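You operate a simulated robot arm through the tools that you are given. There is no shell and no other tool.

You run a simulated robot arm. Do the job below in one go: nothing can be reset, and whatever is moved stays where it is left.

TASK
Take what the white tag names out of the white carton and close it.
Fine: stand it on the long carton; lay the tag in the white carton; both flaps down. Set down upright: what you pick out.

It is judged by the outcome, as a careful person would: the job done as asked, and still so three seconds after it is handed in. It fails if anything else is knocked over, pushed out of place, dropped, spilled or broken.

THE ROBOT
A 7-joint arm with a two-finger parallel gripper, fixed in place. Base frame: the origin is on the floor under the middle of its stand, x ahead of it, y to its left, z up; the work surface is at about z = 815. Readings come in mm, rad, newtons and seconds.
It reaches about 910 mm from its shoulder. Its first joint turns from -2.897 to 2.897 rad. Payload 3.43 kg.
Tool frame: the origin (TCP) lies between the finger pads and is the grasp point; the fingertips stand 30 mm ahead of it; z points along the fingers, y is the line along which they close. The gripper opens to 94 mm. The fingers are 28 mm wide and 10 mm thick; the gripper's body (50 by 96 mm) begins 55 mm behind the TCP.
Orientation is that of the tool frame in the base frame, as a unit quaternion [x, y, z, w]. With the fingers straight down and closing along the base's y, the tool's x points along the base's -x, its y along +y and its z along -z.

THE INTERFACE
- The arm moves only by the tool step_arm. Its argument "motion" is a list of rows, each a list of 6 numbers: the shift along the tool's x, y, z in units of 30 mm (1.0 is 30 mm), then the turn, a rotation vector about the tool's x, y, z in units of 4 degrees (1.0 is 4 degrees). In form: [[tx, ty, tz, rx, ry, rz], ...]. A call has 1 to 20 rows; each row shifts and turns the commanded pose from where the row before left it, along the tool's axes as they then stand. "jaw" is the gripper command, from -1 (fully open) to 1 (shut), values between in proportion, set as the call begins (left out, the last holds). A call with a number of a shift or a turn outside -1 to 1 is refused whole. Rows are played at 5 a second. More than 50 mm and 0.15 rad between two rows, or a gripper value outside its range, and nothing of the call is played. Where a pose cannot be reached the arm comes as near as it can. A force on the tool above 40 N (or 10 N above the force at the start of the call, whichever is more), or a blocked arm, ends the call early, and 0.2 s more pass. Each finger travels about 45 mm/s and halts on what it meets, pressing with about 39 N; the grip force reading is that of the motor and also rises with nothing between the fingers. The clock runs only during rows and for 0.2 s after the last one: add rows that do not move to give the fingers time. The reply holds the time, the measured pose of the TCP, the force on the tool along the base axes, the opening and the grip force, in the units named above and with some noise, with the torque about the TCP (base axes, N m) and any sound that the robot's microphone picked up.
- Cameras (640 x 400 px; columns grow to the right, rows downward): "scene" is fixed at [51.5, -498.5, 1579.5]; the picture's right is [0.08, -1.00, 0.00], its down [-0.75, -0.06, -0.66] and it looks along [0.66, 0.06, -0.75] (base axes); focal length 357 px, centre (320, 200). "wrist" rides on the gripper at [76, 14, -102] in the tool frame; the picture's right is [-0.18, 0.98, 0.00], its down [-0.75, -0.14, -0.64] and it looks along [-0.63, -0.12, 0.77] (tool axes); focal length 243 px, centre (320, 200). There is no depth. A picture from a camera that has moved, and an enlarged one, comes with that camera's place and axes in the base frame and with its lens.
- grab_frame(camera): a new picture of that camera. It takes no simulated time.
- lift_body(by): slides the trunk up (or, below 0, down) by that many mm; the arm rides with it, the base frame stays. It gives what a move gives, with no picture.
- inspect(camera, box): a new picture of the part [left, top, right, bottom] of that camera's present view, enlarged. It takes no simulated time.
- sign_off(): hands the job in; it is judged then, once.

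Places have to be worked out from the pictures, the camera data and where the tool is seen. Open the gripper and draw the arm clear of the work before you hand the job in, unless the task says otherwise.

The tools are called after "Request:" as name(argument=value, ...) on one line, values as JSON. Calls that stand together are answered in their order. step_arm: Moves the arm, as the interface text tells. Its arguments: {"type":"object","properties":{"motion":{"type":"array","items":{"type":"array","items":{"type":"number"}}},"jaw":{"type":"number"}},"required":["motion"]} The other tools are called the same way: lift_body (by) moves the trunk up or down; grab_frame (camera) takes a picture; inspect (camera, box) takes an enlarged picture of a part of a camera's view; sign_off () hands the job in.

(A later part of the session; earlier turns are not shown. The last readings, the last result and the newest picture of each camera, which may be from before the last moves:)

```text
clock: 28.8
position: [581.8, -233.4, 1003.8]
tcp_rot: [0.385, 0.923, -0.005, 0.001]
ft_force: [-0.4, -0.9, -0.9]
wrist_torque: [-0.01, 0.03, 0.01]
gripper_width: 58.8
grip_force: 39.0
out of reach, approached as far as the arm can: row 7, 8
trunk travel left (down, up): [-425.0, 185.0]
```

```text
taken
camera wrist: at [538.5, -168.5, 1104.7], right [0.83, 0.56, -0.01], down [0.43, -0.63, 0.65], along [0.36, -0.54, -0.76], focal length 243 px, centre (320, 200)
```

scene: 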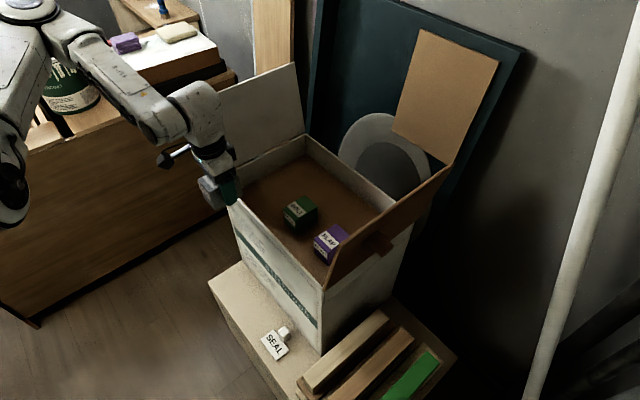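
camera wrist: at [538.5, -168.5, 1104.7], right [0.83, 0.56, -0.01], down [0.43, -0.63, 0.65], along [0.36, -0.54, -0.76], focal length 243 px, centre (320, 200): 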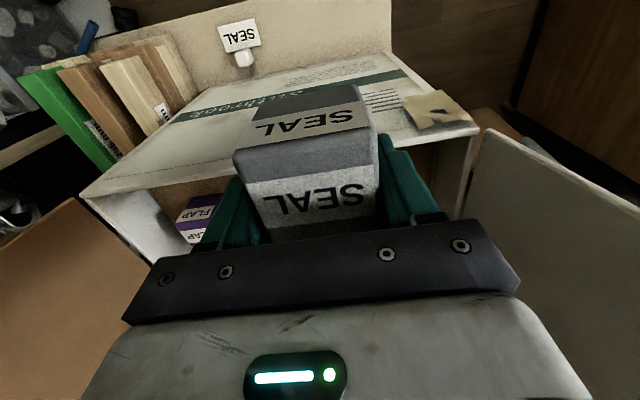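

The requested spot lies too close to the robot's shoulder at this height (arm too folded), so the block is now at (582,-233), still high above the rim. Raising the trunk makes the arm hang lower relative to its shoulder, so I lift the trunk 100 mm before continuing.

Request:
lift_body(by=100)

Request:
grab_frame(camera="scene")

```text
clock: 30.2
position: [583.3, -232.2, 1103.3]
tcp_rot: [0.385, 0.923, -0.006, 0.002]
ft_force: [0.6, -0.2, -1.4]
wrist_torque: [-0.01, -0.02, 0.02]
gripper_width: 58.7
grip_force: 39.7
trunk travel left (down, up): [-525.0, 85.0]
```

```text
taken
```

scene: 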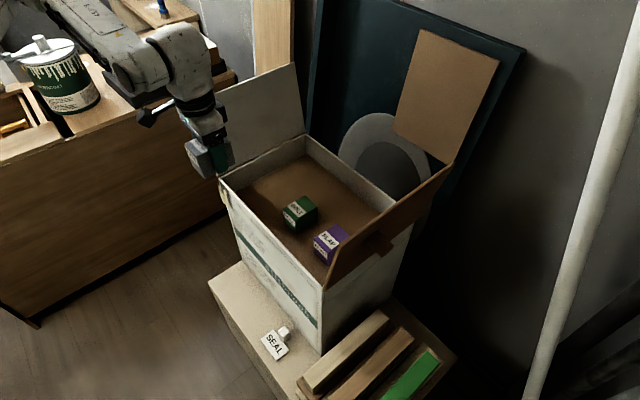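

Now I lower the hand to about z≈1010 (block still ~90 mm above the rim) and see where it settles.

Request:
step_arm(motion=[[0, 0, 0.8, 0, 0, 0], [0, 0, 0.8, 0, 0, 0], [0, 0, 0.8, 0, 0, 0], [0, 0, 0.6, 0, 0, 0], [0, 0, 0, 0, 0, 0]])

```text
clock: 31.4
position: [582.5, -232.6, 1014.0]
tcp_rot: [0.385, 0.923, -0.005, 0.002]
ft_force: [-0.9, -0.6, -1.7]
wrist_torque: [0.0, -0.01, 0.02]
gripper_width: 58.8
grip_force: 38.9
trunk travel left (down, up): [-525.0, 85.0]
```

The pose holds at (582,-233). I shift toward the target (544,-211) in small rows.

Request:
step_arm(motion=[[0.47, -0.14, 0, 0, 0, 0], [0.47, -0.14, 0, 0, 0, 0], [0.47, -0.14, 0, 0, 0, 0], [0, 0, 0, 0, 0, 0]])

Request:
grab_frame(camera="wrist")

Request:
grab_frame(camera="scene")

```text
clock: 32.4
position: [554.6, -223.6, 1006.1]
tcp_rot: [0.392, 0.92, -0.003, -0.001]
ft_force: [0.6, 0.0, -1.2]
wrist_torque: [0.01, 0.01, 0.02]
gripper_width: 58.8
grip_force: 38.6
out of reach, approached as far as the arm can: row 2, 3
trunk travel left (down, up): [-525.0, 85.0]
```

```text
taken
camera wrist: at [510.7, -158.6, 1107.5], right [0.84, 0.55, -0.01], down [0.42, -0.64, 0.64], along [0.35, -0.54, -0.76], focal length 243 px, centre (320, 200)
```

wrist: 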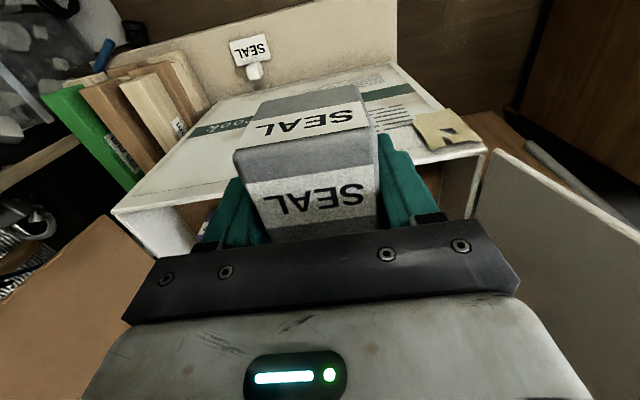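

```text
taken
```

scene: 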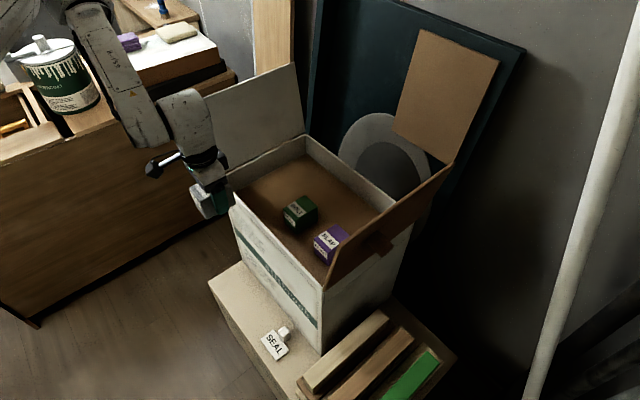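

Now at (555,-224), which already keeps the block ~35 mm off the carton's front wall. I descend a little (still above the rim) and retry the remaining shift as the arm unfolds.

Request:
step_arm(motion=[[0, 0, 0.7, 0, 0, 0], [0, 0, 0.7, 0, 0, 0], [0, 0, 0.7, 0, 0, 0], [0.3, 0, 0, 0, 0, 0], [0.3, 0, 0, 0, 0, 0], [0, 0, 0, 0, 0, 0]])

Request:
grab_frame(camera="scene")

```text
clock: 33.8
position: [540.1, -211.4, 940.9]
tcp_rot: [0.385, 0.923, -0.005, 0.0]
ft_force: [0.3, -0.2, -0.7]
wrist_torque: [0.01, 0.05, 0.03]
gripper_width: 58.7
grip_force: 39.3
trunk travel left (down, up): [-525.0, 85.0]
```

```text
taken
```

scene: 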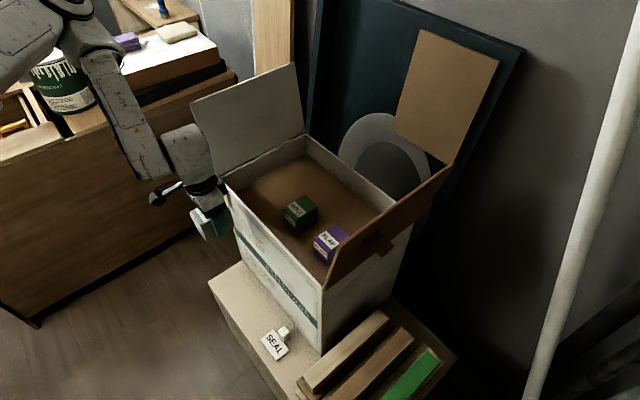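

At (540,-211) now, well positioned over the strip. I descend to z≈725 and check clearance to the carton's front wall.

Request:
step_arm(motion=[[0, 0, 0.9, 0, 0, 0], [0, 0, 0.9, 0, 0, 0], [0, 0, 0.9, 0, 0, 0], [0, 0, 0.9, 0, 0, 0], [0, 0, 0.9, 0, 0, 0], [0, 0, 0.9, 0, 0, 0], [0, 0, 0.9, 0, 0, 0], [0, 0, 0.9, 0, 0, 0], [0, 0, 0, 0, 0, 0]])

Request:
grab_frame(camera="scene")

Request:
grab_frame(camera="wrist")

```text
clock: 35.8
position: [539.4, -211.5, 724.5]
tcp_rot: [0.385, 0.923, -0.005, 0.001]
ft_force: [0.7, -0.4, -1.9]
wrist_torque: [0.02, 0.01, -0.03]
gripper_width: 58.8
grip_force: 39.2
trunk travel left (down, up): [-525.0, 85.0]
```

```text
taken
```

scene: 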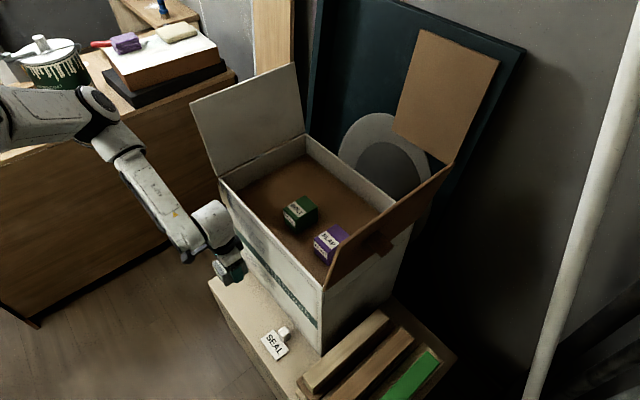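

```text
taken
camera wrist: at [495.9, -147.5, 825.4], right [0.83, 0.56, -0.01], down [0.43, -0.63, 0.65], along [0.36, -0.54, -0.76], focal length 243 px, centre (320, 200)
```

wrist: 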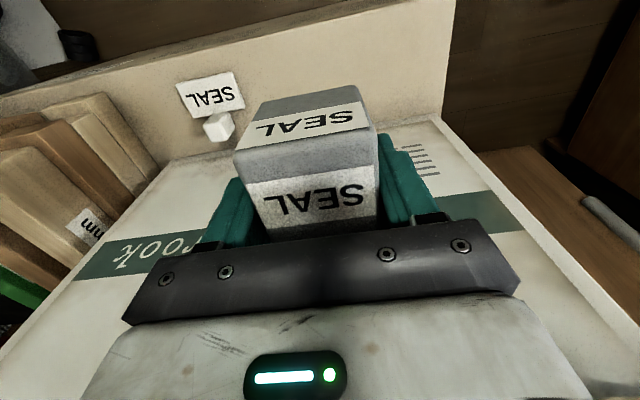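

Good progress. I zoom on the hand to check clearance to the wall.

Request:
inspect(camera="scene", box=[160, 170, 352, 290])

Request:
inspect(camera="wrist", box=[160, 40, 480, 240])

```text
3.33 times, centred on (256, 230) of scene
camera zoom: at [51.5, -498.5, 1579.5], right [0.08, -1.0, 0.0], down [-0.75, -0.06, -0.66], along [0.66, 0.06, -0.75], focal length 1190 px, centre (533, 100)
```

zoom: 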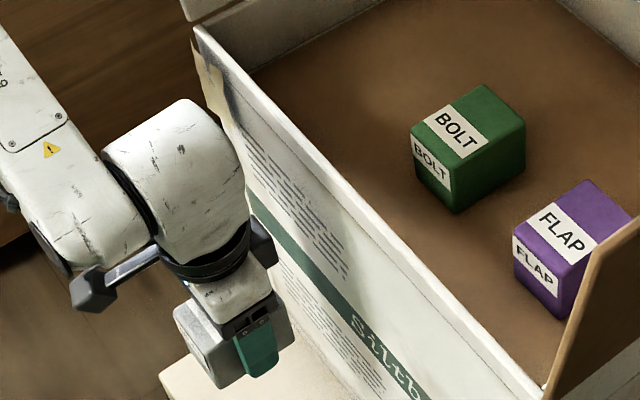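

```text
2.00 times, centred on (320, 140) of wrist
camera zoom: at [495.9, -147.5, 825.4], right [0.83, 0.56, -0.01], down [0.43, -0.63, 0.65], along [0.36, -0.54, -0.76], focal length 485 px, centre (320, 320)
```

zoom: 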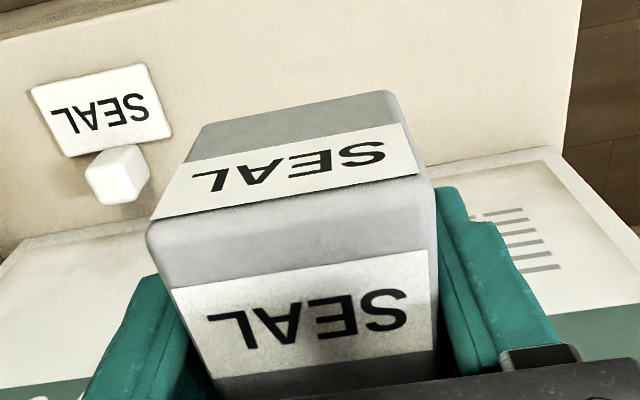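

Clearance looks fine. I descend to z≈530, leaving about 20 mm under the block.

Request:
step_arm(motion=[[0, 0, 0.9, 0, 0, 0], [0, 0, 0.9, 0, 0, 0], [0, 0, 0.9, 0, 0, 0], [0, 0, 0.9, 0, 0, 0], [0, 0, 0.9, 0, 0, 0], [0, 0, 0.9, 0, 0, 0], [0, 0, 0.9, 0, 0, 0], [0, 0, 0, 0, 0, 0]])

Request:
grab_frame(camera="scene")

Request:
grab_frame(camera="wrist")

```text
clock: 37.6
position: [540.0, -214.9, 536.8]
tcp_rot: [0.385, 0.923, -0.006, 0.001]
ft_force: [-0.6, -0.3, -1.7]
wrist_torque: [-0.03, -0.02, -0.01]
gripper_width: 59.1
grip_force: 39.3
trunk travel left (down, up): [-525.0, 85.0]
```

```text
taken
```

scene: 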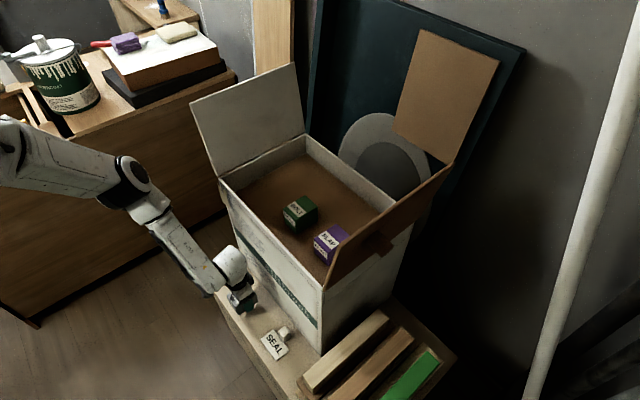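

```text
taken
camera wrist: at [496.4, -149.9, 637.4], right [0.83, 0.56, -0.01], down [0.43, -0.63, 0.65], along [0.36, -0.54, -0.76], focal length 243 px, centre (320, 200)
```

wrist: 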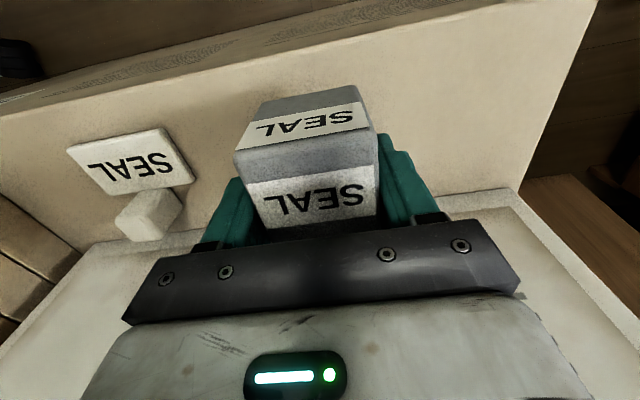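

Block bottom should be about 30 mm above the long carton. I descend 20 mm, then feel for contact in small steps.

Request:
step_arm(motion=[[0, 0, 0.35, 0, 0, 0], [0, 0, 0.3, 0, 0, 0], [0, 0, 0, 0, 0, 0]])

Request:
step_arm(motion=[[0, 0, 0.12, 0, 0, 0], [0, 0, 0, 0, 0, 0]])

Request:
inspect(camera="scene", box=[200, 240, 328, 320])

```text
clock: 38.4
position: [540.2, -214.6, 516.4]
tcp_rot: [0.385, 0.923, -0.005, 0.002]
ft_force: [0.1, -0.1, -1.6]
wrist_torque: [-0.03, -0.03, 0.0]
gripper_width: 58.7
grip_force: 38.8
trunk travel left (down, up): [-525.0, 85.0]
```

```text
clock: 39.0
position: [540.3, -215.1, 512.7]
tcp_rot: [0.385, 0.923, -0.005, 0.001]
ft_force: [-0.6, 0.4, -0.9]
wrist_torque: [0.01, -0.01, -0.01]
gripper_width: 58.9
grip_force: 39.0
trunk travel left (down, up): [-525.0, 85.0]
```

```text
5.00 times, centred on (264, 280) of scene
camera zoom: at [51.5, -498.5, 1579.5], right [0.08, -1.0, 0.0], down [-0.75, -0.06, -0.66], along [0.66, 0.06, -0.75], focal length 1785 px, centre (600, -200)
```

zoom: 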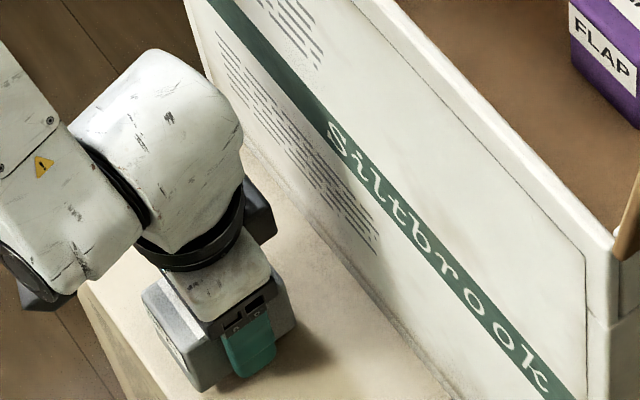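

No contact yet at TCP z=512.7. I continue down in small steps.

Request:
step_arm(motion=[[0, 0, 0.1, 0, 0, 0], [0, 0, 0, 0, 0, 0]])

```text
clock: 39.6
position: [539.7, -214.6, 511.5]
tcp_rot: [0.385, 0.923, -0.005, 0.002]
ft_force: [0.7, 0.3, -0.9]
wrist_torque: [-0.03, 0.01, -0.02]
gripper_width: 58.6
grip_force: 39.7
trunk travel left (down, up): [-525.0, 85.0]
```

Request:
step_arm(motion=[[0, 0, 0.1, 0, 0, 0], [0, 0, 0, 0, 0, 0]])

```text
clock: 40.2
position: [539.1, -213.7, 507.9]
tcp_rot: [0.385, 0.923, -0.005, 0.001]
ft_force: [-0.7, 1.0, -0.9]
wrist_torque: [0.0, 0.01, 0.02]
gripper_width: 58.8
grip_force: 38.5
trunk travel left (down, up): [-525.0, 85.0]
```

No force change yet (z=507.9); another small step down.

Request:
step_arm(motion=[[0, 0, 0.08, 0, 0, 0], [0, 0, 0, 0, 0, 0]])

Request:
step_arm(motion=[[0, 0, 0.06, 0, 0, 0], [0, 0, 0, 0, 0, 0]])

```text
clock: 40.8
position: [538.9, -214.6, 504.4]
tcp_rot: [0.385, 0.923, -0.006, 0.001]
ft_force: [0.7, 0.4, -1.2]
wrist_torque: [-0.03, 0.02, 0.01]
gripper_width: 58.9
grip_force: 39.1
trunk travel left (down, up): [-525.0, 85.0]
```

```text
clock: 41.4
position: [539.2, -215.5, 503.9]
tcp_rot: [0.385, 0.923, -0.005, 0.0]
ft_force: [-0.1, -0.2, -1.4]
wrist_torque: [0.02, 0.0, 0.06]
gripper_width: 59.0
grip_force: 39.0
trunk travel left (down, up): [-525.0, 85.0]
```

Still free. I check the gap beneath the block visually before going further.

Request:
inspect(camera="scene", box=[215, 275, 279, 325])

Request:
inspect(camera="wrist", box=[200, 60, 400, 185])

```text
8.00 times, centred on (247, 300) of scene
camera zoom: at [51.5, -498.5, 1579.5], right [0.08, -1.0, 0.0], down [-0.75, -0.06, -0.66], along [0.66, 0.06, -0.75], focal length 2856 px, centre (904, -600)
```

zoom: 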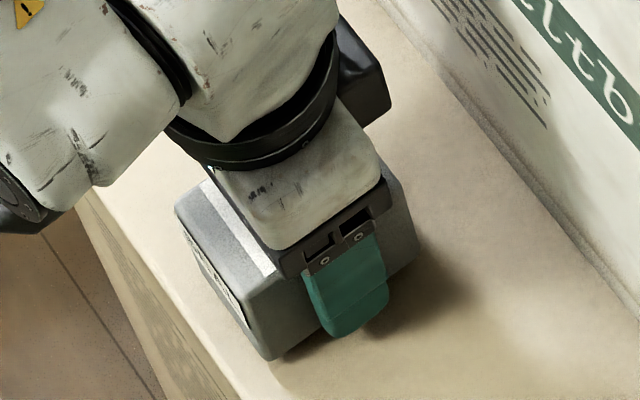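

```text
3.20 times, centred on (300, 122) of wrist
camera zoom: at [494.9, -150.7, 605.1], right [0.83, 0.56, -0.01], down [0.43, -0.63, 0.65], along [0.36, -0.54, -0.76], focal length 776 px, centre (384, 448)
```

zoom: 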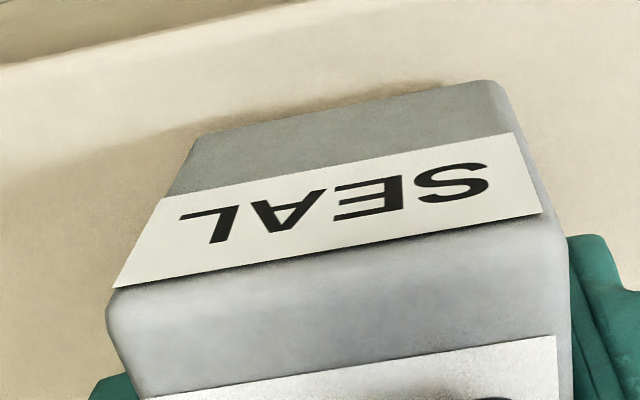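

Nearly there, judging by the thin shadow. I continue in 2–3 mm steps until force shows.

Request:
step_arm(motion=[[0, 0, 0.1, 0, 0, 0], [0, 0, 0, 0, 0, 0]])

Request:
step_arm(motion=[[0, 0, 0.07, 0, 0, 0], [0, 0, 0, 0, 0, 0]])

```text
clock: 42.0
position: [538.8, -215.2, 501.0]
tcp_rot: [0.385, 0.923, -0.005, 0.001]
ft_force: [-0.2, -0.3, -1.0]
wrist_torque: [0.0, 0.0, 0.02]
gripper_width: 58.9
grip_force: 38.9
trunk travel left (down, up): [-525.0, 85.0]
```

```text
clock: 42.6
position: [538.5, -215.7, 497.6]
tcp_rot: [0.385, 0.923, -0.005, 0.001]
ft_force: [-0.7, -0.1, -1.3]
wrist_torque: [0.04, -0.01, 0.04]
gripper_width: 58.7
grip_force: 38.9
trunk travel left (down, up): [-525.0, 85.0]
```

Still no load at z=497.6; continuing with small steps.

Request:
step_arm(motion=[[0, 0, 0.07, 0, 0, 0], [0, 0, 0, 0, 0, 0]])

Request:
step_arm(motion=[[0, 0, 0.07, 0, 0, 0], [0, 0, 0, 0, 0, 0]])

Request:
inspect(camera="scene", box=[215, 275, 279, 325])

```text
clock: 43.2
position: [539.8, -215.6, 498.4]
tcp_rot: [0.385, 0.923, -0.004, 0.001]
ft_force: [-0.8, 0.4, 0.6]
wrist_torque: [0.05, -0.04, 0.04]
gripper_width: 58.7
grip_force: 38.7
trunk travel left (down, up): [-525.0, 85.0]
```

```text
clock: 43.8
position: [539.3, -215.0, 496.7]
tcp_rot: [0.385, 0.923, -0.006, 0.002]
ft_force: [-2.9, 3.9, 33.5]
wrist_torque: [0.25, -0.37, 0.02]
gripper_width: 59.4
grip_force: 38.8
trunk travel left (down, up): [-525.0, 85.0]
```

```text
8.00 times, centred on (247, 300) of scene
camera zoom: at [51.5, -498.5, 1579.5], right [0.08, -1.0, 0.0], down [-0.75, -0.06, -0.66], along [0.66, 0.06, -0.75], focal length 2856 px, centre (904, -600)
```

zoom: 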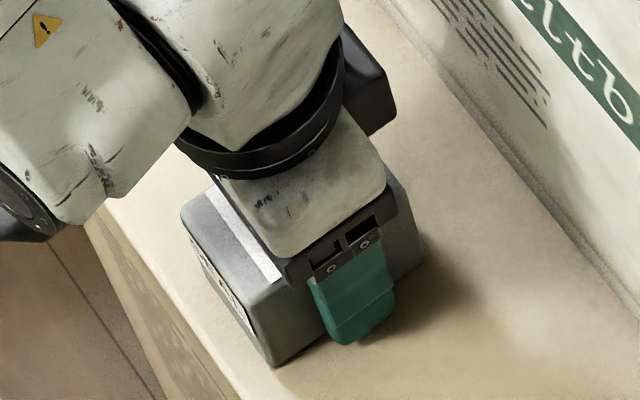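

Contact at TCP z≈497 (33 N): the block stands on the long carton (surface ≈ 462). I ease off 1 mm and open the fingers.

Request:
step_arm(motion=[[0, 0, -0.04, 0, 0, 0], [0, 0, 0, 0, 0, 0]])

Request:
step_arm(motion=[[0, 0, 0, 0, 0, 0], [0, 0, 0, 0, 0, 0], [0, 0, 0, 0, 0, 0], [0, 0, 0, 0, 0, 0]], jaw=-1)

Request:
inspect(camera="scene", box=[200, 260, 296, 320])

```text
clock: 44.4
position: [539.9, -215.1, 497.0]
tcp_rot: [0.386, 0.922, -0.005, 0.001]
ft_force: [1.9, -5.2, 9.9]
wrist_torque: [-0.09, -0.36, -0.1]
gripper_width: 58.7
grip_force: 39.4
trunk travel left (down, up): [-525.0, 85.0]
```

```text
clock: 45.4
position: [538.8, -215.4, 496.6]
tcp_rot: [0.385, 0.923, -0.005, 0.001]
ft_force: [-0.4, 0.8, 0.1]
wrist_torque: [-0.02, -0.01, 0.01]
gripper_width: 94.1
grip_force: 0.1
trunk travel left (down, up): [-525.0, 85.0]
```

```text
6.67 times, centred on (248, 290) of scene
camera zoom: at [51.5, -498.5, 1579.5], right [0.08, -1.0, 0.0], down [-0.75, -0.06, -0.66], along [0.66, 0.06, -0.75], focal length 2380 px, centre (800, -400)
```

zoom: 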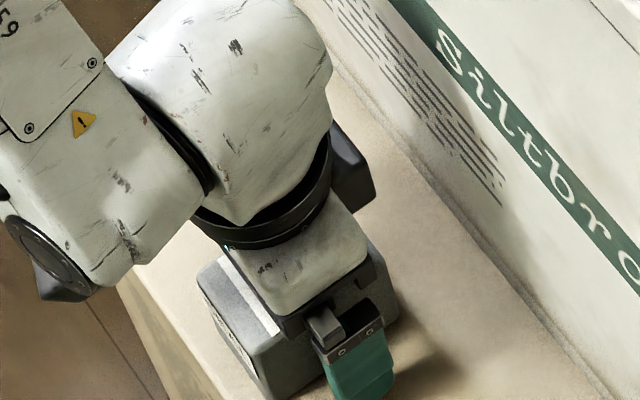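

Fingers fully open. I rise straight up 150 mm and look at the standing block and the tag.

Request:
step_arm(motion=[[0, 0, -0.5, 0, 0, 0], [0, 0, -0.8, 0, 0, 0], [0, 0, -0.9, 0, 0, 0], [0, 0, -0.9, 0, 0, 0], [0, 0, -0.9, 0, 0, 0], [0, 0, -0.9, 0, 0, 0], [0, 0, 0, 0, 0, 0]])

Request:
grab_frame(camera="wrist")

Request:
inspect(camera="scene", box=[180, 230, 340, 370])

```text
clock: 47.0
position: [540.7, -214.5, 643.5]
tcp_rot: [0.385, 0.923, -0.005, 0.001]
ft_force: [0.4, 0.1, 0.3]
wrist_torque: [-0.01, -0.03, 0.03]
gripper_width: 94.2
grip_force: 0.1
trunk travel left (down, up): [-525.0, 85.0]
```

```text
taken
camera wrist: at [497.0, -149.7, 744.9], right [0.83, 0.56, -0.01], down [0.43, -0.63, 0.65], along [0.36, -0.54, -0.76], focal length 243 px, centre (320, 200)
```

wrist: 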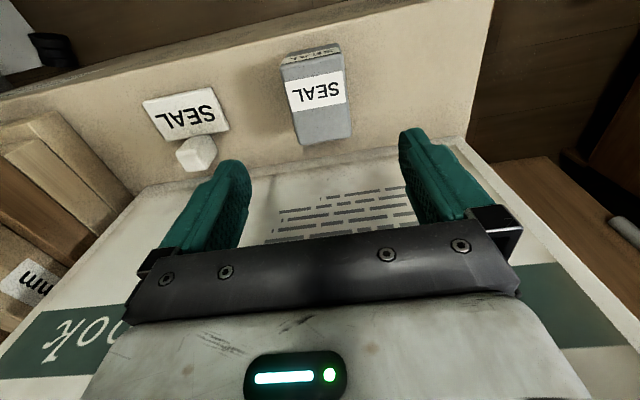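

```text
2.86 times, centred on (260, 300) of scene
camera zoom: at [51.5, -498.5, 1579.5], right [0.08, -1.0, 0.0], down [-0.75, -0.06, -0.66], along [0.66, 0.06, -0.75], focal length 1020 px, centre (491, -86)
```

zoom: 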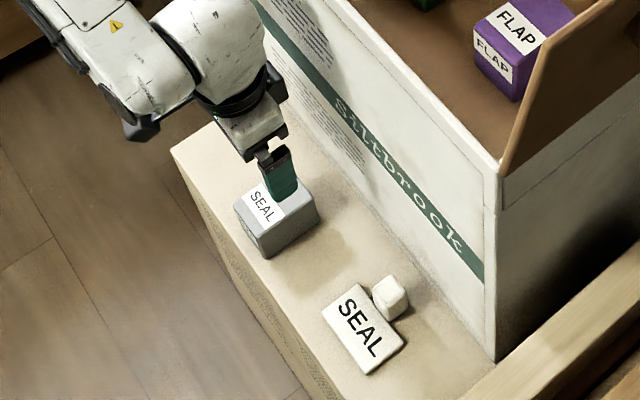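

The block stands upright on the long carton. Now I zoom on the tag to get its geometry.

Request:
inspect(camera="wrist", box=[128, 70, 256, 190])

Request:
inspect(camera="scene", box=[250, 315, 306, 370])

```text
3.33 times, centred on (192, 130) of wrist
camera zoom: at [497.0, -149.7, 744.9], right [0.83, 0.56, -0.01], down [0.43, -0.63, 0.65], along [0.36, -0.54, -0.76], focal length 809 px, centre (747, 433)
```

zoom: 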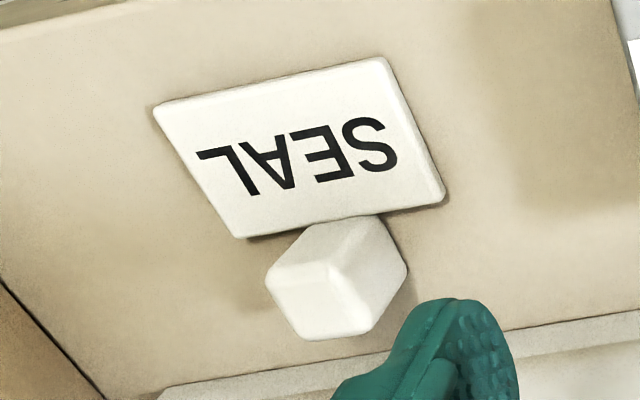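

```text
7.27 times, centred on (278, 342) of scene
camera zoom: at [51.5, -498.5, 1579.5], right [0.08, -1.0, 0.0], down [-0.75, -0.06, -0.66], along [0.66, 0.06, -0.75], focal length 2596 px, centre (626, -836)
```

zoom: 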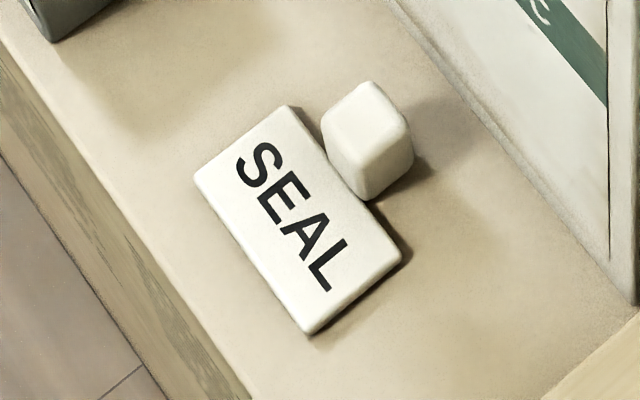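

The tag's plate spans 80×46 mm and its knob (≈26×26 mm, top z≈498) is on the side next to the carton wall, at about (458,-359), with 40 mm to the wall. To keep the hand off the wall I tilt it 20° (top leaning away from the wall, fingers still closing parallel to it), then hover over the knob with jaws at ~60 mm.

Request:
step_arm(motion=[[0, 0, 0, 0, -1, 0], [0, 0, 0, 0, -1, 0], [0, 0, 0, 0, -1, 0], [0, 0, 0, 0, -1, 0], [0, 0, 0, 0, -1, 0], [0, 0, 0, 0, 0, 0]], jaw=-0.3)

```text
clock: 48.4
position: [555.7, -226.1, 645.9]
tcp_rot: [0.382, 0.919, -0.043, 0.088]
ft_force: [-0.2, -0.4, -0.1]
wrist_torque: [0.03, -0.01, 0.0]
gripper_width: 61.1
grip_force: 0.0
out of reach, approached as far as the arm can: row 3, 4, 5
trunk travel left (down, up): [-525.0, 85.0]
```

The full tilt is not reachable that close to the shoulder; it got to ~11°. I move along the strip to above the knob (farther from the shoulder) and then finish the tilt there.

Request:
step_arm(motion=[[-0.055, -0.903, 0.011, 0, 0, 0], [-0.055, -0.903, 0.011, 0, 0, 0], [-0.055, -0.903, 0.011, 0, 0, 0], [-0.055, -0.903, 0.011, 0, 0, 0], [-0.055, -0.903, 0.011, 0, 0, 0], [-0.055, -0.903, 0.011, 0, 0, 0], [0, 0, 0, 0, 0, 0]])

Request:
grab_frame(camera="scene")

Request:
grab_frame(camera="wrist")

```text
clock: 50.0
position: [447.4, -348.0, 648.8]
tcp_rot: [0.384, 0.918, -0.043, 0.088]
ft_force: [-1.1, -0.4, -0.1]
wrist_torque: [0.01, -0.01, 0.0]
gripper_width: 61.3
grip_force: 0.0
trunk travel left (down, up): [-525.0, 85.0]
```

```text
taken
```

scene: 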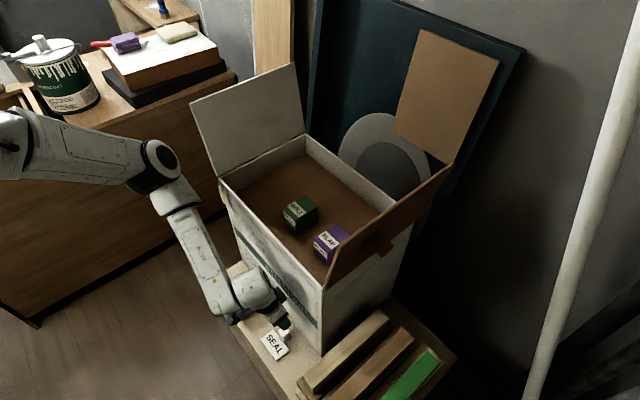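

```text
taken
camera wrist: at [391.9, -270.7, 733.0], right [0.83, 0.56, 0.02], down [0.34, -0.53, 0.78], along [0.45, -0.63, -0.63], focal length 243 px, centre (320, 200)
```

wrist: 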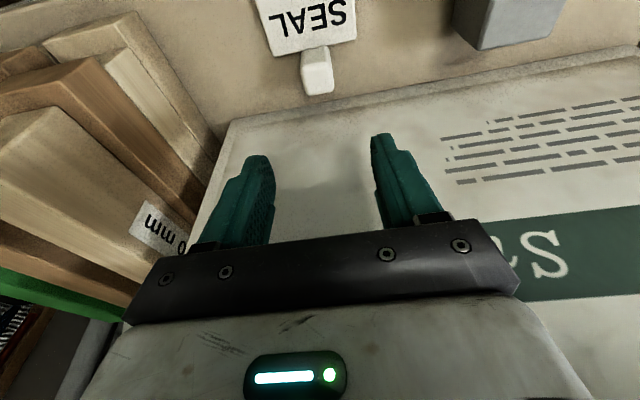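

At (447,-348) the hand is ~58 mm from the wall with 11° tilt, which is enough clearance. I zoom to refine the knob's position relative to the fingers.

Request:
inspect(camera="wrist", box=[250, 0, 378, 110])

Request:
inspect(camera="scene", box=[210, 250, 338, 370])

```text
3.64 times, centred on (314, 55) of wrist
camera zoom: at [391.9, -270.7, 733.0], right [0.83, 0.56, 0.02], down [0.34, -0.53, 0.78], along [0.45, -0.63, -0.63], focal length 882 px, centre (342, 727)
```

zoom: 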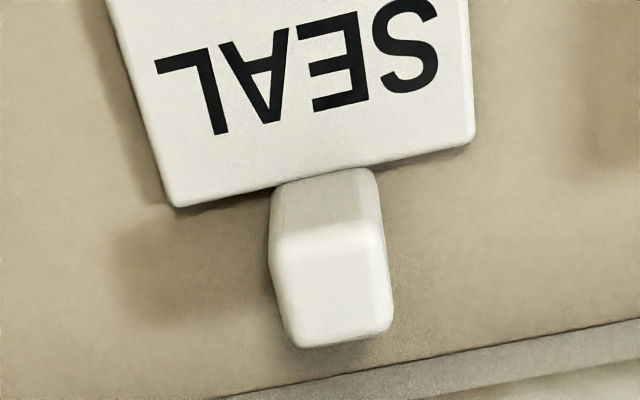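

```text
3.33 times, centred on (274, 310) of scene
camera zoom: at [51.5, -498.5, 1579.5], right [0.08, -1.0, 0.0], down [-0.75, -0.06, -0.66], along [0.66, 0.06, -0.75], focal length 1190 px, centre (473, -167)
```

zoom: 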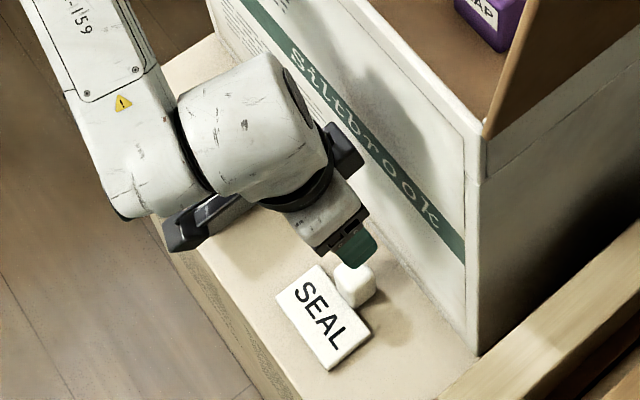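

The knob centre is at (456,-356), directly under the finger line. I descend beside it to TCP z≈502, staying ~6 mm off the surface.

Request:
step_arm(motion=[[0.112, 0.01, 0.81, 0, 0, 0], [0.112, 0.01, 0.81, 0, 0, 0], [0.112, 0.01, 0.81, 0, 0, 0], [0.112, 0.01, 0.81, 0, 0, 0], [0.112, 0.01, 0.81, 0, 0, 0], [0, 0, 0, 0, 0, 0]])

Request:
grab_frame(camera="wrist")

Request:
inspect(camera="scene", box=[230, 280, 326, 370])

```text
clock: 51.4
position: [450.9, -353.5, 525.3]
tcp_rot: [0.383, 0.918, -0.043, 0.089]
ft_force: [-0.2, -0.1, 0.1]
wrist_torque: [0.02, -0.03, 0.03]
gripper_width: 61.1
grip_force: 0.1
trunk travel left (down, up): [-525.0, 85.0]
```

```text
taken
camera wrist: at [394.8, -276.3, 610.4], right [0.83, 0.56, 0.02], down [0.34, -0.53, 0.78], along [0.45, -0.64, -0.63], focal length 243 px, centre (320, 200)
```

wrist: 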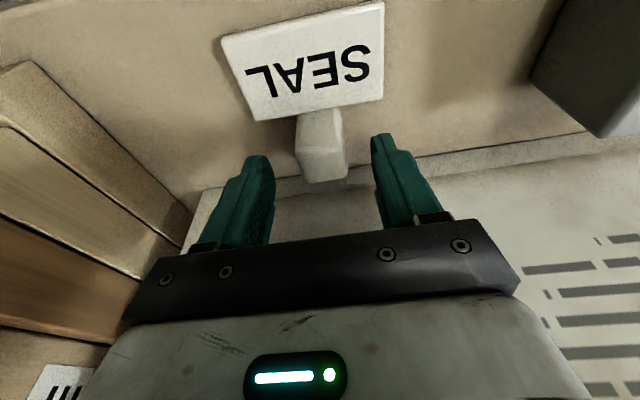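

```text
4.44 times, centred on (278, 325) of scene
camera zoom: at [51.5, -498.5, 1579.5], right [0.08, -1.0, 0.0], down [-0.75, -0.06, -0.66], along [0.66, 0.06, -0.75], focal length 1586 px, centre (507, -356)
```

zoom: 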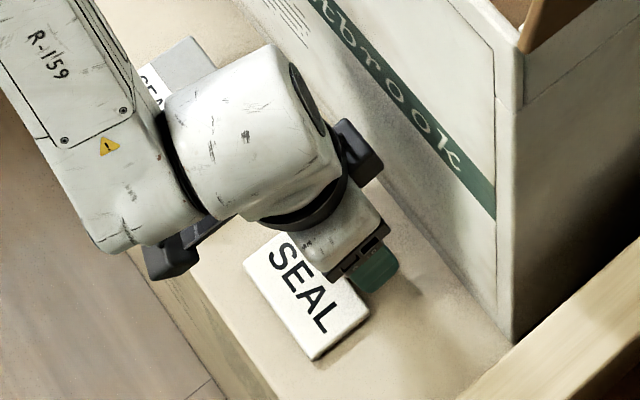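

Aligned and clear. I go down the remaining ~23 mm.

Request:
step_arm(motion=[[0.04, 0.03, 0.38, 0, 0, 0], [0.04, 0.03, 0.36, 0, 0, 0], [0, 0, 0, 0, 0, 0]])

Request:
inspect(camera="wrist", box=[200, 40, 456, 220])

```text
clock: 52.2
position: [453.8, -353.8, 503.1]
tcp_rot: [0.383, 0.919, -0.043, 0.088]
ft_force: [0.1, 0.5, 0.0]
wrist_torque: [0.01, -0.01, 0.01]
gripper_width: 61.1
grip_force: 0.0
trunk travel left (down, up): [-525.0, 85.0]
```

```text
2.22 times, centred on (328, 130) of wrist
camera zoom: at [397.3, -275.4, 587.8], right [0.83, 0.56, 0.02], down [0.34, -0.53, 0.78], along [0.45, -0.64, -0.63], focal length 539 px, centre (302, 356)
```

zoom: 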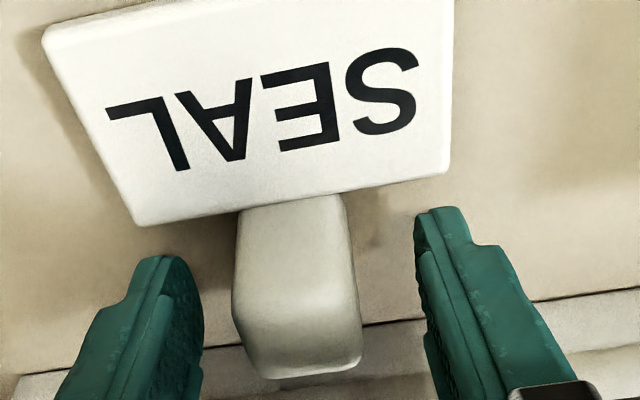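

The fingers flank the knob and are clear of the plate. I close the jaws on the knob.

Request:
step_arm(motion=[[0, 0, 0, 0, 0, 0], [0, 0, 0, 0, 0, 0], [0, 0, 0, 0, 0, 0], [0, 0, 0, 0, 0, 0], [0, 0, 0, 0, 0, 0]], jaw=1)

Request:
step_arm(motion=[[-0.05, 0, -0.3, 0, 0, 0], [-0.05, 0, -0.3, 0, 0, 0], [0, 0, 0, 0, 0, 0]])

Request:
inspect(camera="wrist", box=[200, 40, 456, 220])

Request:
inspect(camera="scene", box=[230, 280, 326, 370])

```text
clock: 53.4
position: [452.7, -352.4, 502.8]
tcp_rot: [0.383, 0.918, -0.043, 0.088]
ft_force: [-0.4, 0.2, 0.0]
wrist_torque: [0.01, 0.04, 0.02]
gripper_width: 33.2
grip_force: 39.4
trunk travel left (down, up): [-525.0, 85.0]
```

```text
clock: 54.2
position: [455.1, -352.1, 521.7]
tcp_rot: [0.383, 0.918, -0.043, 0.089]
ft_force: [-0.1, 0.2, 0.1]
wrist_torque: [0.01, -0.01, -0.01]
gripper_width: 33.3
grip_force: 39.4
trunk travel left (down, up): [-525.0, 85.0]
```

```text
2.22 times, centred on (328, 130) of wrist
camera zoom: at [398.0, -274.4, 605.9], right [0.83, 0.56, 0.02], down [0.34, -0.53, 0.78], along [0.45, -0.64, -0.63], focal length 539 px, centre (302, 356)
```

zoom: 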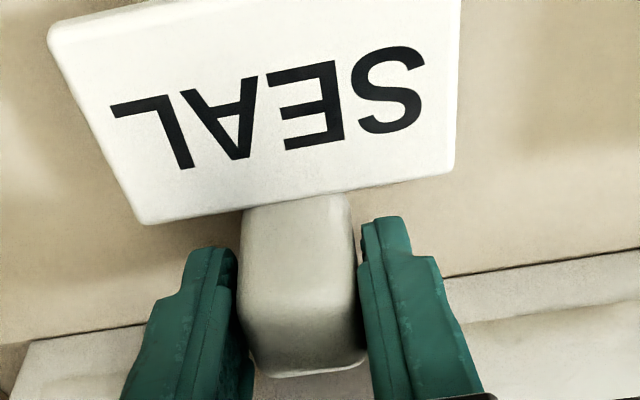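

```text
4.44 times, centred on (278, 325) of scene
camera zoom: at [51.5, -498.5, 1579.5], right [0.08, -1.0, 0.0], down [-0.75, -0.06, -0.66], along [0.66, 0.06, -0.75], focal length 1586 px, centre (507, -356)
```

zoom: 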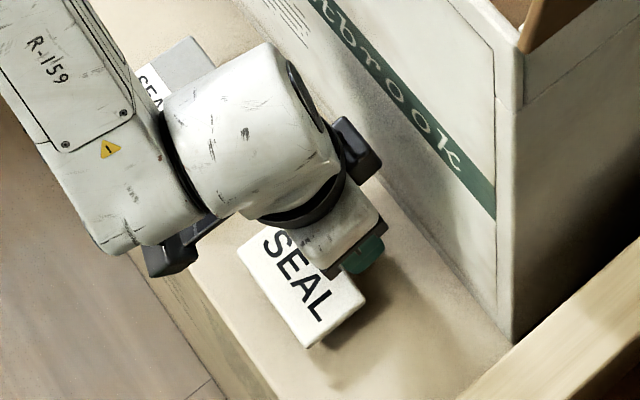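

The tag is held firmly (33 mm) and level. I lift it straight up past the carton's rim to TCP z≈960.

Request:
step_arm(motion=[[-0.177, -0.011, -0.894, 0, 0, 0], [-0.177, -0.011, -0.894, 0, 0, 0], [-0.177, -0.011, -0.894, 0, 0, 0], [-0.177, -0.011, -0.894, 0, 0, 0], [-0.177, -0.011, -0.894, 0, 0, 0], [-0.177, -0.011, -0.894, 0, 0, 0], [-0.177, -0.011, -0.894, 0, 0, 0], [-0.177, -0.011, -0.894, 0, 0, 0], [0, 0, 0, 0, 0, 0]])

Request:
grab_frame(camera="scene")

Request:
grab_frame(camera="wrist")

```text
clock: 56.2
position: [455.2, -351.1, 742.1]
tcp_rot: [0.383, 0.918, -0.044, 0.089]
ft_force: [0.1, 0.6, -0.4]
wrist_torque: [-0.01, 0.02, -0.02]
gripper_width: 33.0
grip_force: 39.0
trunk travel left (down, up): [-525.0, 85.0]
```

```text
taken
```

scene: 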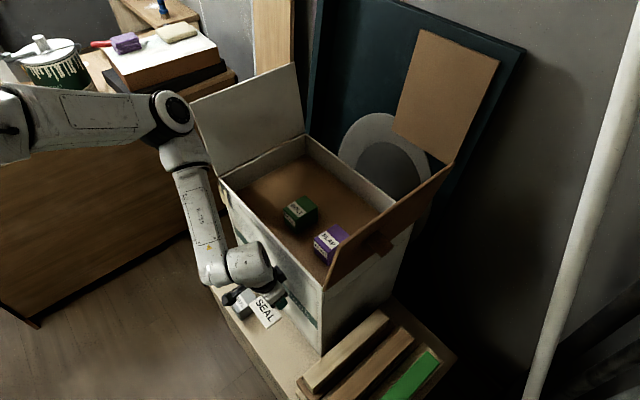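

```text
taken
camera wrist: at [398.9, -274.8, 825.7], right [0.83, 0.56, 0.02], down [0.34, -0.53, 0.78], along [0.45, -0.63, -0.63], focal length 243 px, centre (320, 200)
```

wrist: 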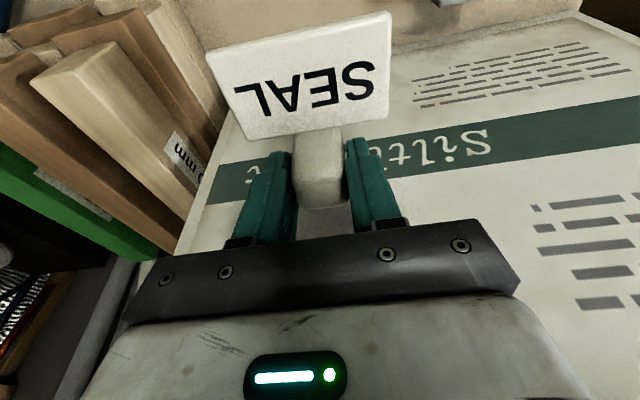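

Tag rises well clear. I continue lifting to z≈960.

Request:
step_arm(motion=[[-0.177, -0.011, -0.894, 0, 0, 0], [-0.177, -0.011, -0.894, 0, 0, 0], [-0.177, -0.011, -0.894, 0, 0, 0], [-0.177, -0.011, -0.894, 0, 0, 0], [-0.177, -0.011, -0.894, 0, 0, 0], [-0.177, -0.011, -0.894, 0, 0, 0], [-0.177, -0.011, -0.894, 0, 0, 0], [-0.177, -0.011, -0.894, 0, 0, 0], [0, 0, 0, 0, 0, 0]])

Request:
grab_frame(camera="scene")

Request:
grab_frame(camera="wrist")

```text
clock: 58.2
position: [454.9, -352.1, 957.2]
tcp_rot: [0.383, 0.918, -0.044, 0.089]
ft_force: [-0.3, 0.3, -1.0]
wrist_torque: [-0.01, -0.01, -0.01]
gripper_width: 33.4
grip_force: 39.3
trunk travel left (down, up): [-525.0, 85.0]
```

```text
taken
```

scene: 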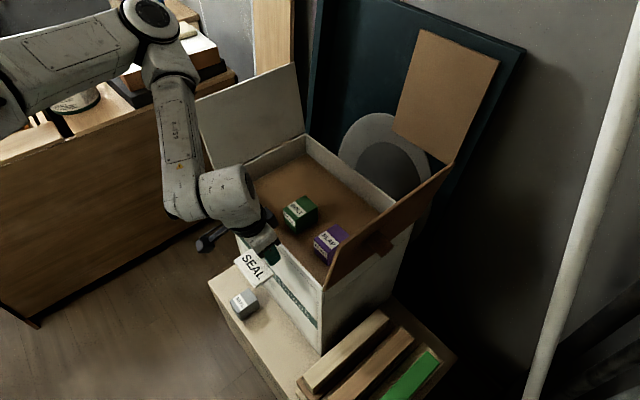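

```text
taken
camera wrist: at [397.9, -274.8, 1042.5], right [0.83, 0.56, 0.02], down [0.34, -0.53, 0.78], along [0.45, -0.64, -0.63], focal length 243 px, centre (320, 200)
```

wrist: 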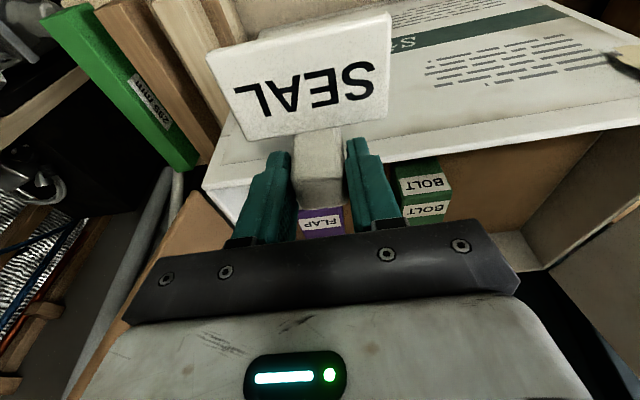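

Tag bottom is now above the rim. I raise 30 mm more and carry it over the front wall to above the empty place where SEAL stood (≈ (756,-336)).

Request:
step_arm(motion=[[-0.197, -0.013, -0.98, 0, 0, 0], [-0.726, 0.835, 0.136, 0, 0, 0], [-0.726, 0.835, 0.136, 0, 0, 0], [-0.726, 0.835, 0.136, 0, 0, 0], [-0.726, 0.835, 0.136, 0, 0, 0], [-0.726, 0.835, 0.136, 0, 0, 0], [-0.726, 0.835, 0.136, 0, 0, 0], [-0.726, 0.835, 0.136, 0, 0, 0], [-0.726, 0.835, 0.136, 0, 0, 0], [-0.726, 0.835, 0.136, 0, 0, 0], [0, 0, 0, 0, 0, 0]])

Request:
grab_frame(camera="scene")

Request:
grab_frame(camera="wrist")

```text
clock: 60.6
position: [752.2, -335.4, 987.1]
tcp_rot: [0.383, 0.918, -0.043, 0.089]
ft_force: [-0.2, 0.4, -0.4]
wrist_torque: [0.02, 0.04, -0.01]
gripper_width: 33.3
grip_force: 38.6
trunk travel left (down, up): [-525.0, 85.0]
```

```text
taken
```

scene: 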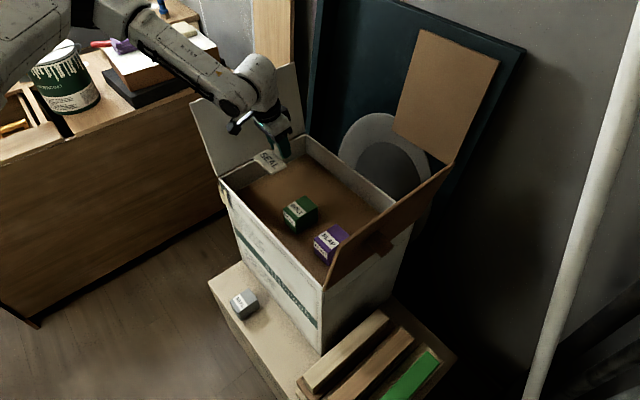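

```text
taken
camera wrist: at [696.4, -258.6, 1072.2], right [0.83, 0.56, 0.02], down [0.34, -0.53, 0.78], along [0.45, -0.64, -0.63], focal length 243 px, centre (320, 200)
```

wrist: 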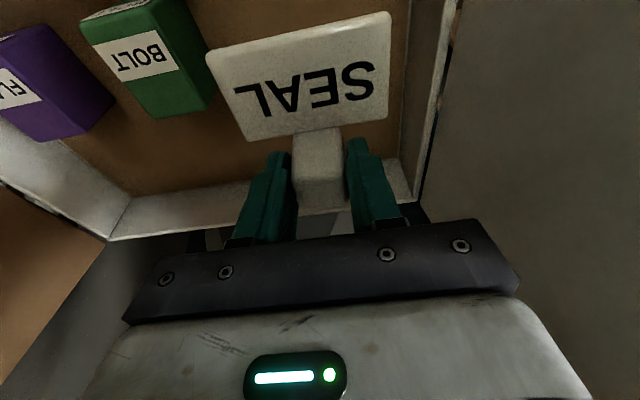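

Positioned at (752,-335), between BOLT and the left wall. I descend to ~5 mm above the floor (contact expected at TCP z≈857).

Request:
step_arm(motion=[[0.164, 0.01, 0.816, 0, 0, 0], [0.164, 0.01, 0.816, 0, 0, 0], [0.164, 0.01, 0.816, 0, 0, 0], [0.164, 0.01, 0.816, 0, 0, 0], [0.13, 0.01, 0.65, 0, 0, 0], [0, 0, 0, 0, 0, 0]])

Request:
grab_frame(camera="wrist")

Request:
inspect(camera="scene", box=[210, 110, 338, 210])

```text
clock: 62.0
position: [754.9, -337.2, 867.3]
tcp_rot: [0.383, 0.918, -0.044, 0.089]
ft_force: [-0.3, -0.2, 0.0]
wrist_torque: [0.0, 0.01, -0.02]
gripper_width: 33.3
grip_force: 39.1
trunk travel left (down, up): [-525.0, 85.0]
```

```text
taken
camera wrist: at [697.5, -259.6, 952.8], right [0.83, 0.56, 0.02], down [0.34, -0.53, 0.78], along [0.45, -0.64, -0.63], focal length 243 px, centre (320, 200)
```

wrist: 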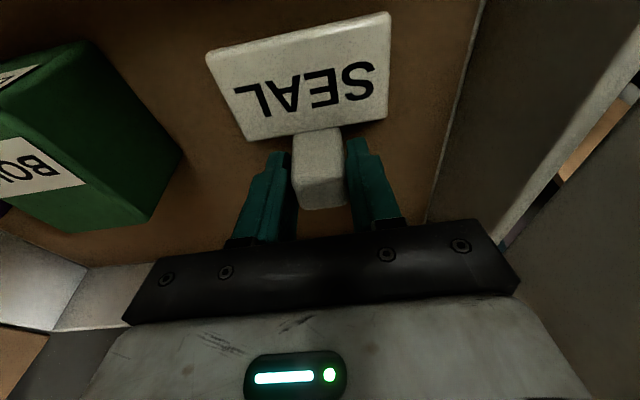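

```text
4.00 times, centred on (274, 160) of scene
camera zoom: at [51.5, -498.5, 1579.5], right [0.08, -1.0, 0.0], down [-0.75, -0.06, -0.66], along [0.66, 0.06, -0.75], focal length 1428 px, centre (504, 360)
```

zoom: 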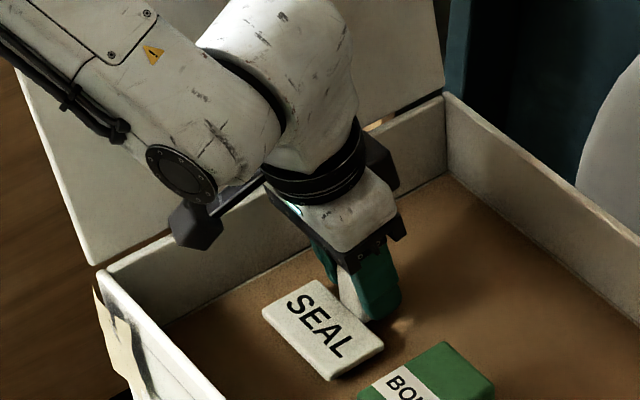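

About 10 mm to go. I lower in small steps watching the force.

Request:
step_arm(motion=[[0.045, 0, 0.22, 0, 0, 0], [0, 0, 0, 0, 0, 0]])

Request:
step_arm(motion=[[0.013, 0, 0.065, 0, 0, 0], [0, 0, 0, 0, 0, 0]])

```text
clock: 62.6
position: [753.1, -335.8, 861.1]
tcp_rot: [0.384, 0.918, -0.044, 0.089]
ft_force: [0.7, 0.8, 0.4]
wrist_torque: [0.01, -0.02, -0.04]
gripper_width: 33.3
grip_force: 38.5
trunk travel left (down, up): [-525.0, 85.0]
```

```text
clock: 63.2
position: [754.3, -336.1, 858.6]
tcp_rot: [0.383, 0.918, -0.043, 0.088]
ft_force: [0.8, 1.2, 0.0]
wrist_torque: [0.02, -0.05, 0.0]
gripper_width: 33.2
grip_force: 39.3
trunk travel left (down, up): [-525.0, 85.0]
```

Request:
step_arm(motion=[[0.013, 0, 0.065, 0, 0, 0], [0, 0, 0, 0, 0, 0]])

Request:
inspect(camera="scene", box=[240, 160, 304, 210])

```text
clock: 63.8
position: [754.5, -336.1, 857.6]
tcp_rot: [0.383, 0.918, -0.044, 0.09]
ft_force: [-1.3, 1.1, 11.6]
wrist_torque: [0.32, 0.12, 0.02]
gripper_width: 33.4
grip_force: 38.8
trunk travel left (down, up): [-525.0, 85.0]
```

```text
8.00 times, centred on (272, 185) of scene
camera zoom: at [51.5, -498.5, 1579.5], right [0.08, -1.0, 0.0], down [-0.75, -0.06, -0.66], along [0.66, 0.06, -0.75], focal length 2856 px, centre (704, 320)
```

zoom: 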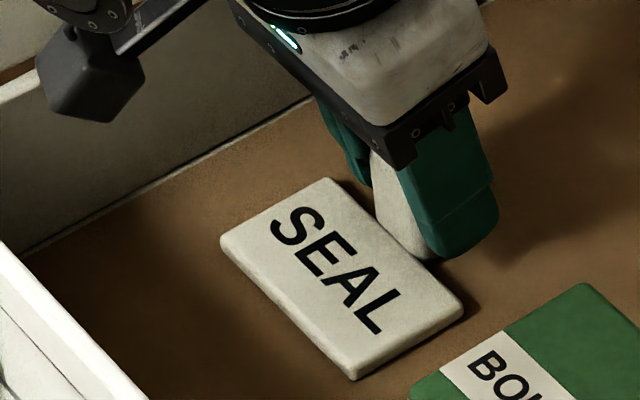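

Contact at z≈857.6 as predicted; the tag lies on the carton floor. I open the jaws to ~60 mm and then withdraw upward.

Request:
step_arm(motion=[[0, 0, 0, 0, 0, 0], [0, 0, 0, 0, 0, 0], [0, 0, 0, 0, 0, 0]], jaw=-0.3)

Request:
step_arm(motion=[[-0.08, 0, -0.39, 0, 0, 0], [-0.16, 0, -0.8, 0, 0, 0], [-0.16, 0, -0.8, 0, 0, 0], [-0.16, 0, -0.8, 0, 0, 0], [-0.16, 0, -0.8, 0, 0, 0], [-0.16, 0, -0.8, 0, 0, 0], [-0.16, 0, -0.8, 0, 0, 0], [0, 0, 0, 0, 0, 0]])

Request:
grab_frame(camera="wrist")

Request:
grab_frame(camera="scene")

```text
clock: 64.6
position: [753.9, -335.6, 858.1]
tcp_rot: [0.383, 0.918, -0.044, 0.089]
ft_force: [0.3, -0.2, -0.3]
wrist_torque: [-0.01, -0.02, 0.0]
gripper_width: 61.1
grip_force: 0.0
trunk travel left (down, up): [-525.0, 85.0]
```

```text
clock: 66.4
position: [754.7, -334.0, 1015.1]
tcp_rot: [0.383, 0.919, -0.044, 0.088]
ft_force: [0.4, -0.5, -0.4]
wrist_torque: [-0.01, 0.0, 0.01]
gripper_width: 60.9
grip_force: 0.1
trunk travel left (down, up): [-525.0, 85.0]
```

```text
taken
camera wrist: at [698.7, -256.8, 1100.0], right [0.83, 0.56, 0.02], down [0.34, -0.53, 0.78], along [0.45, -0.63, -0.63], focal length 243 px, centre (320, 200)
```

wrist: 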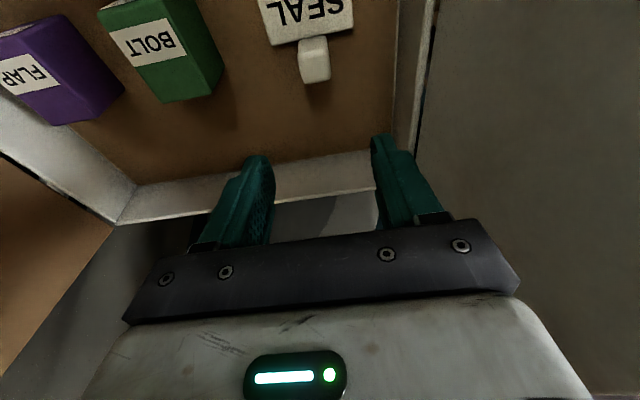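

```text
taken
```

scene: 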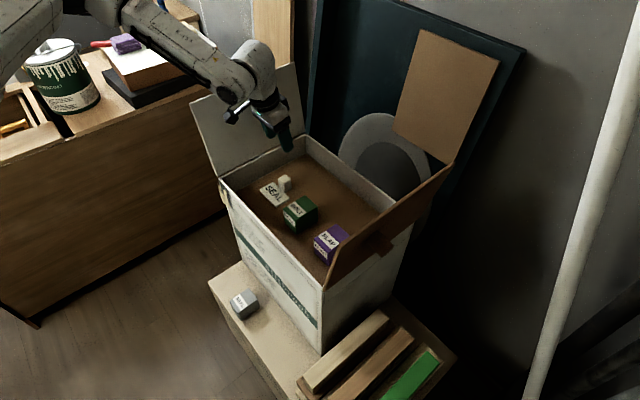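

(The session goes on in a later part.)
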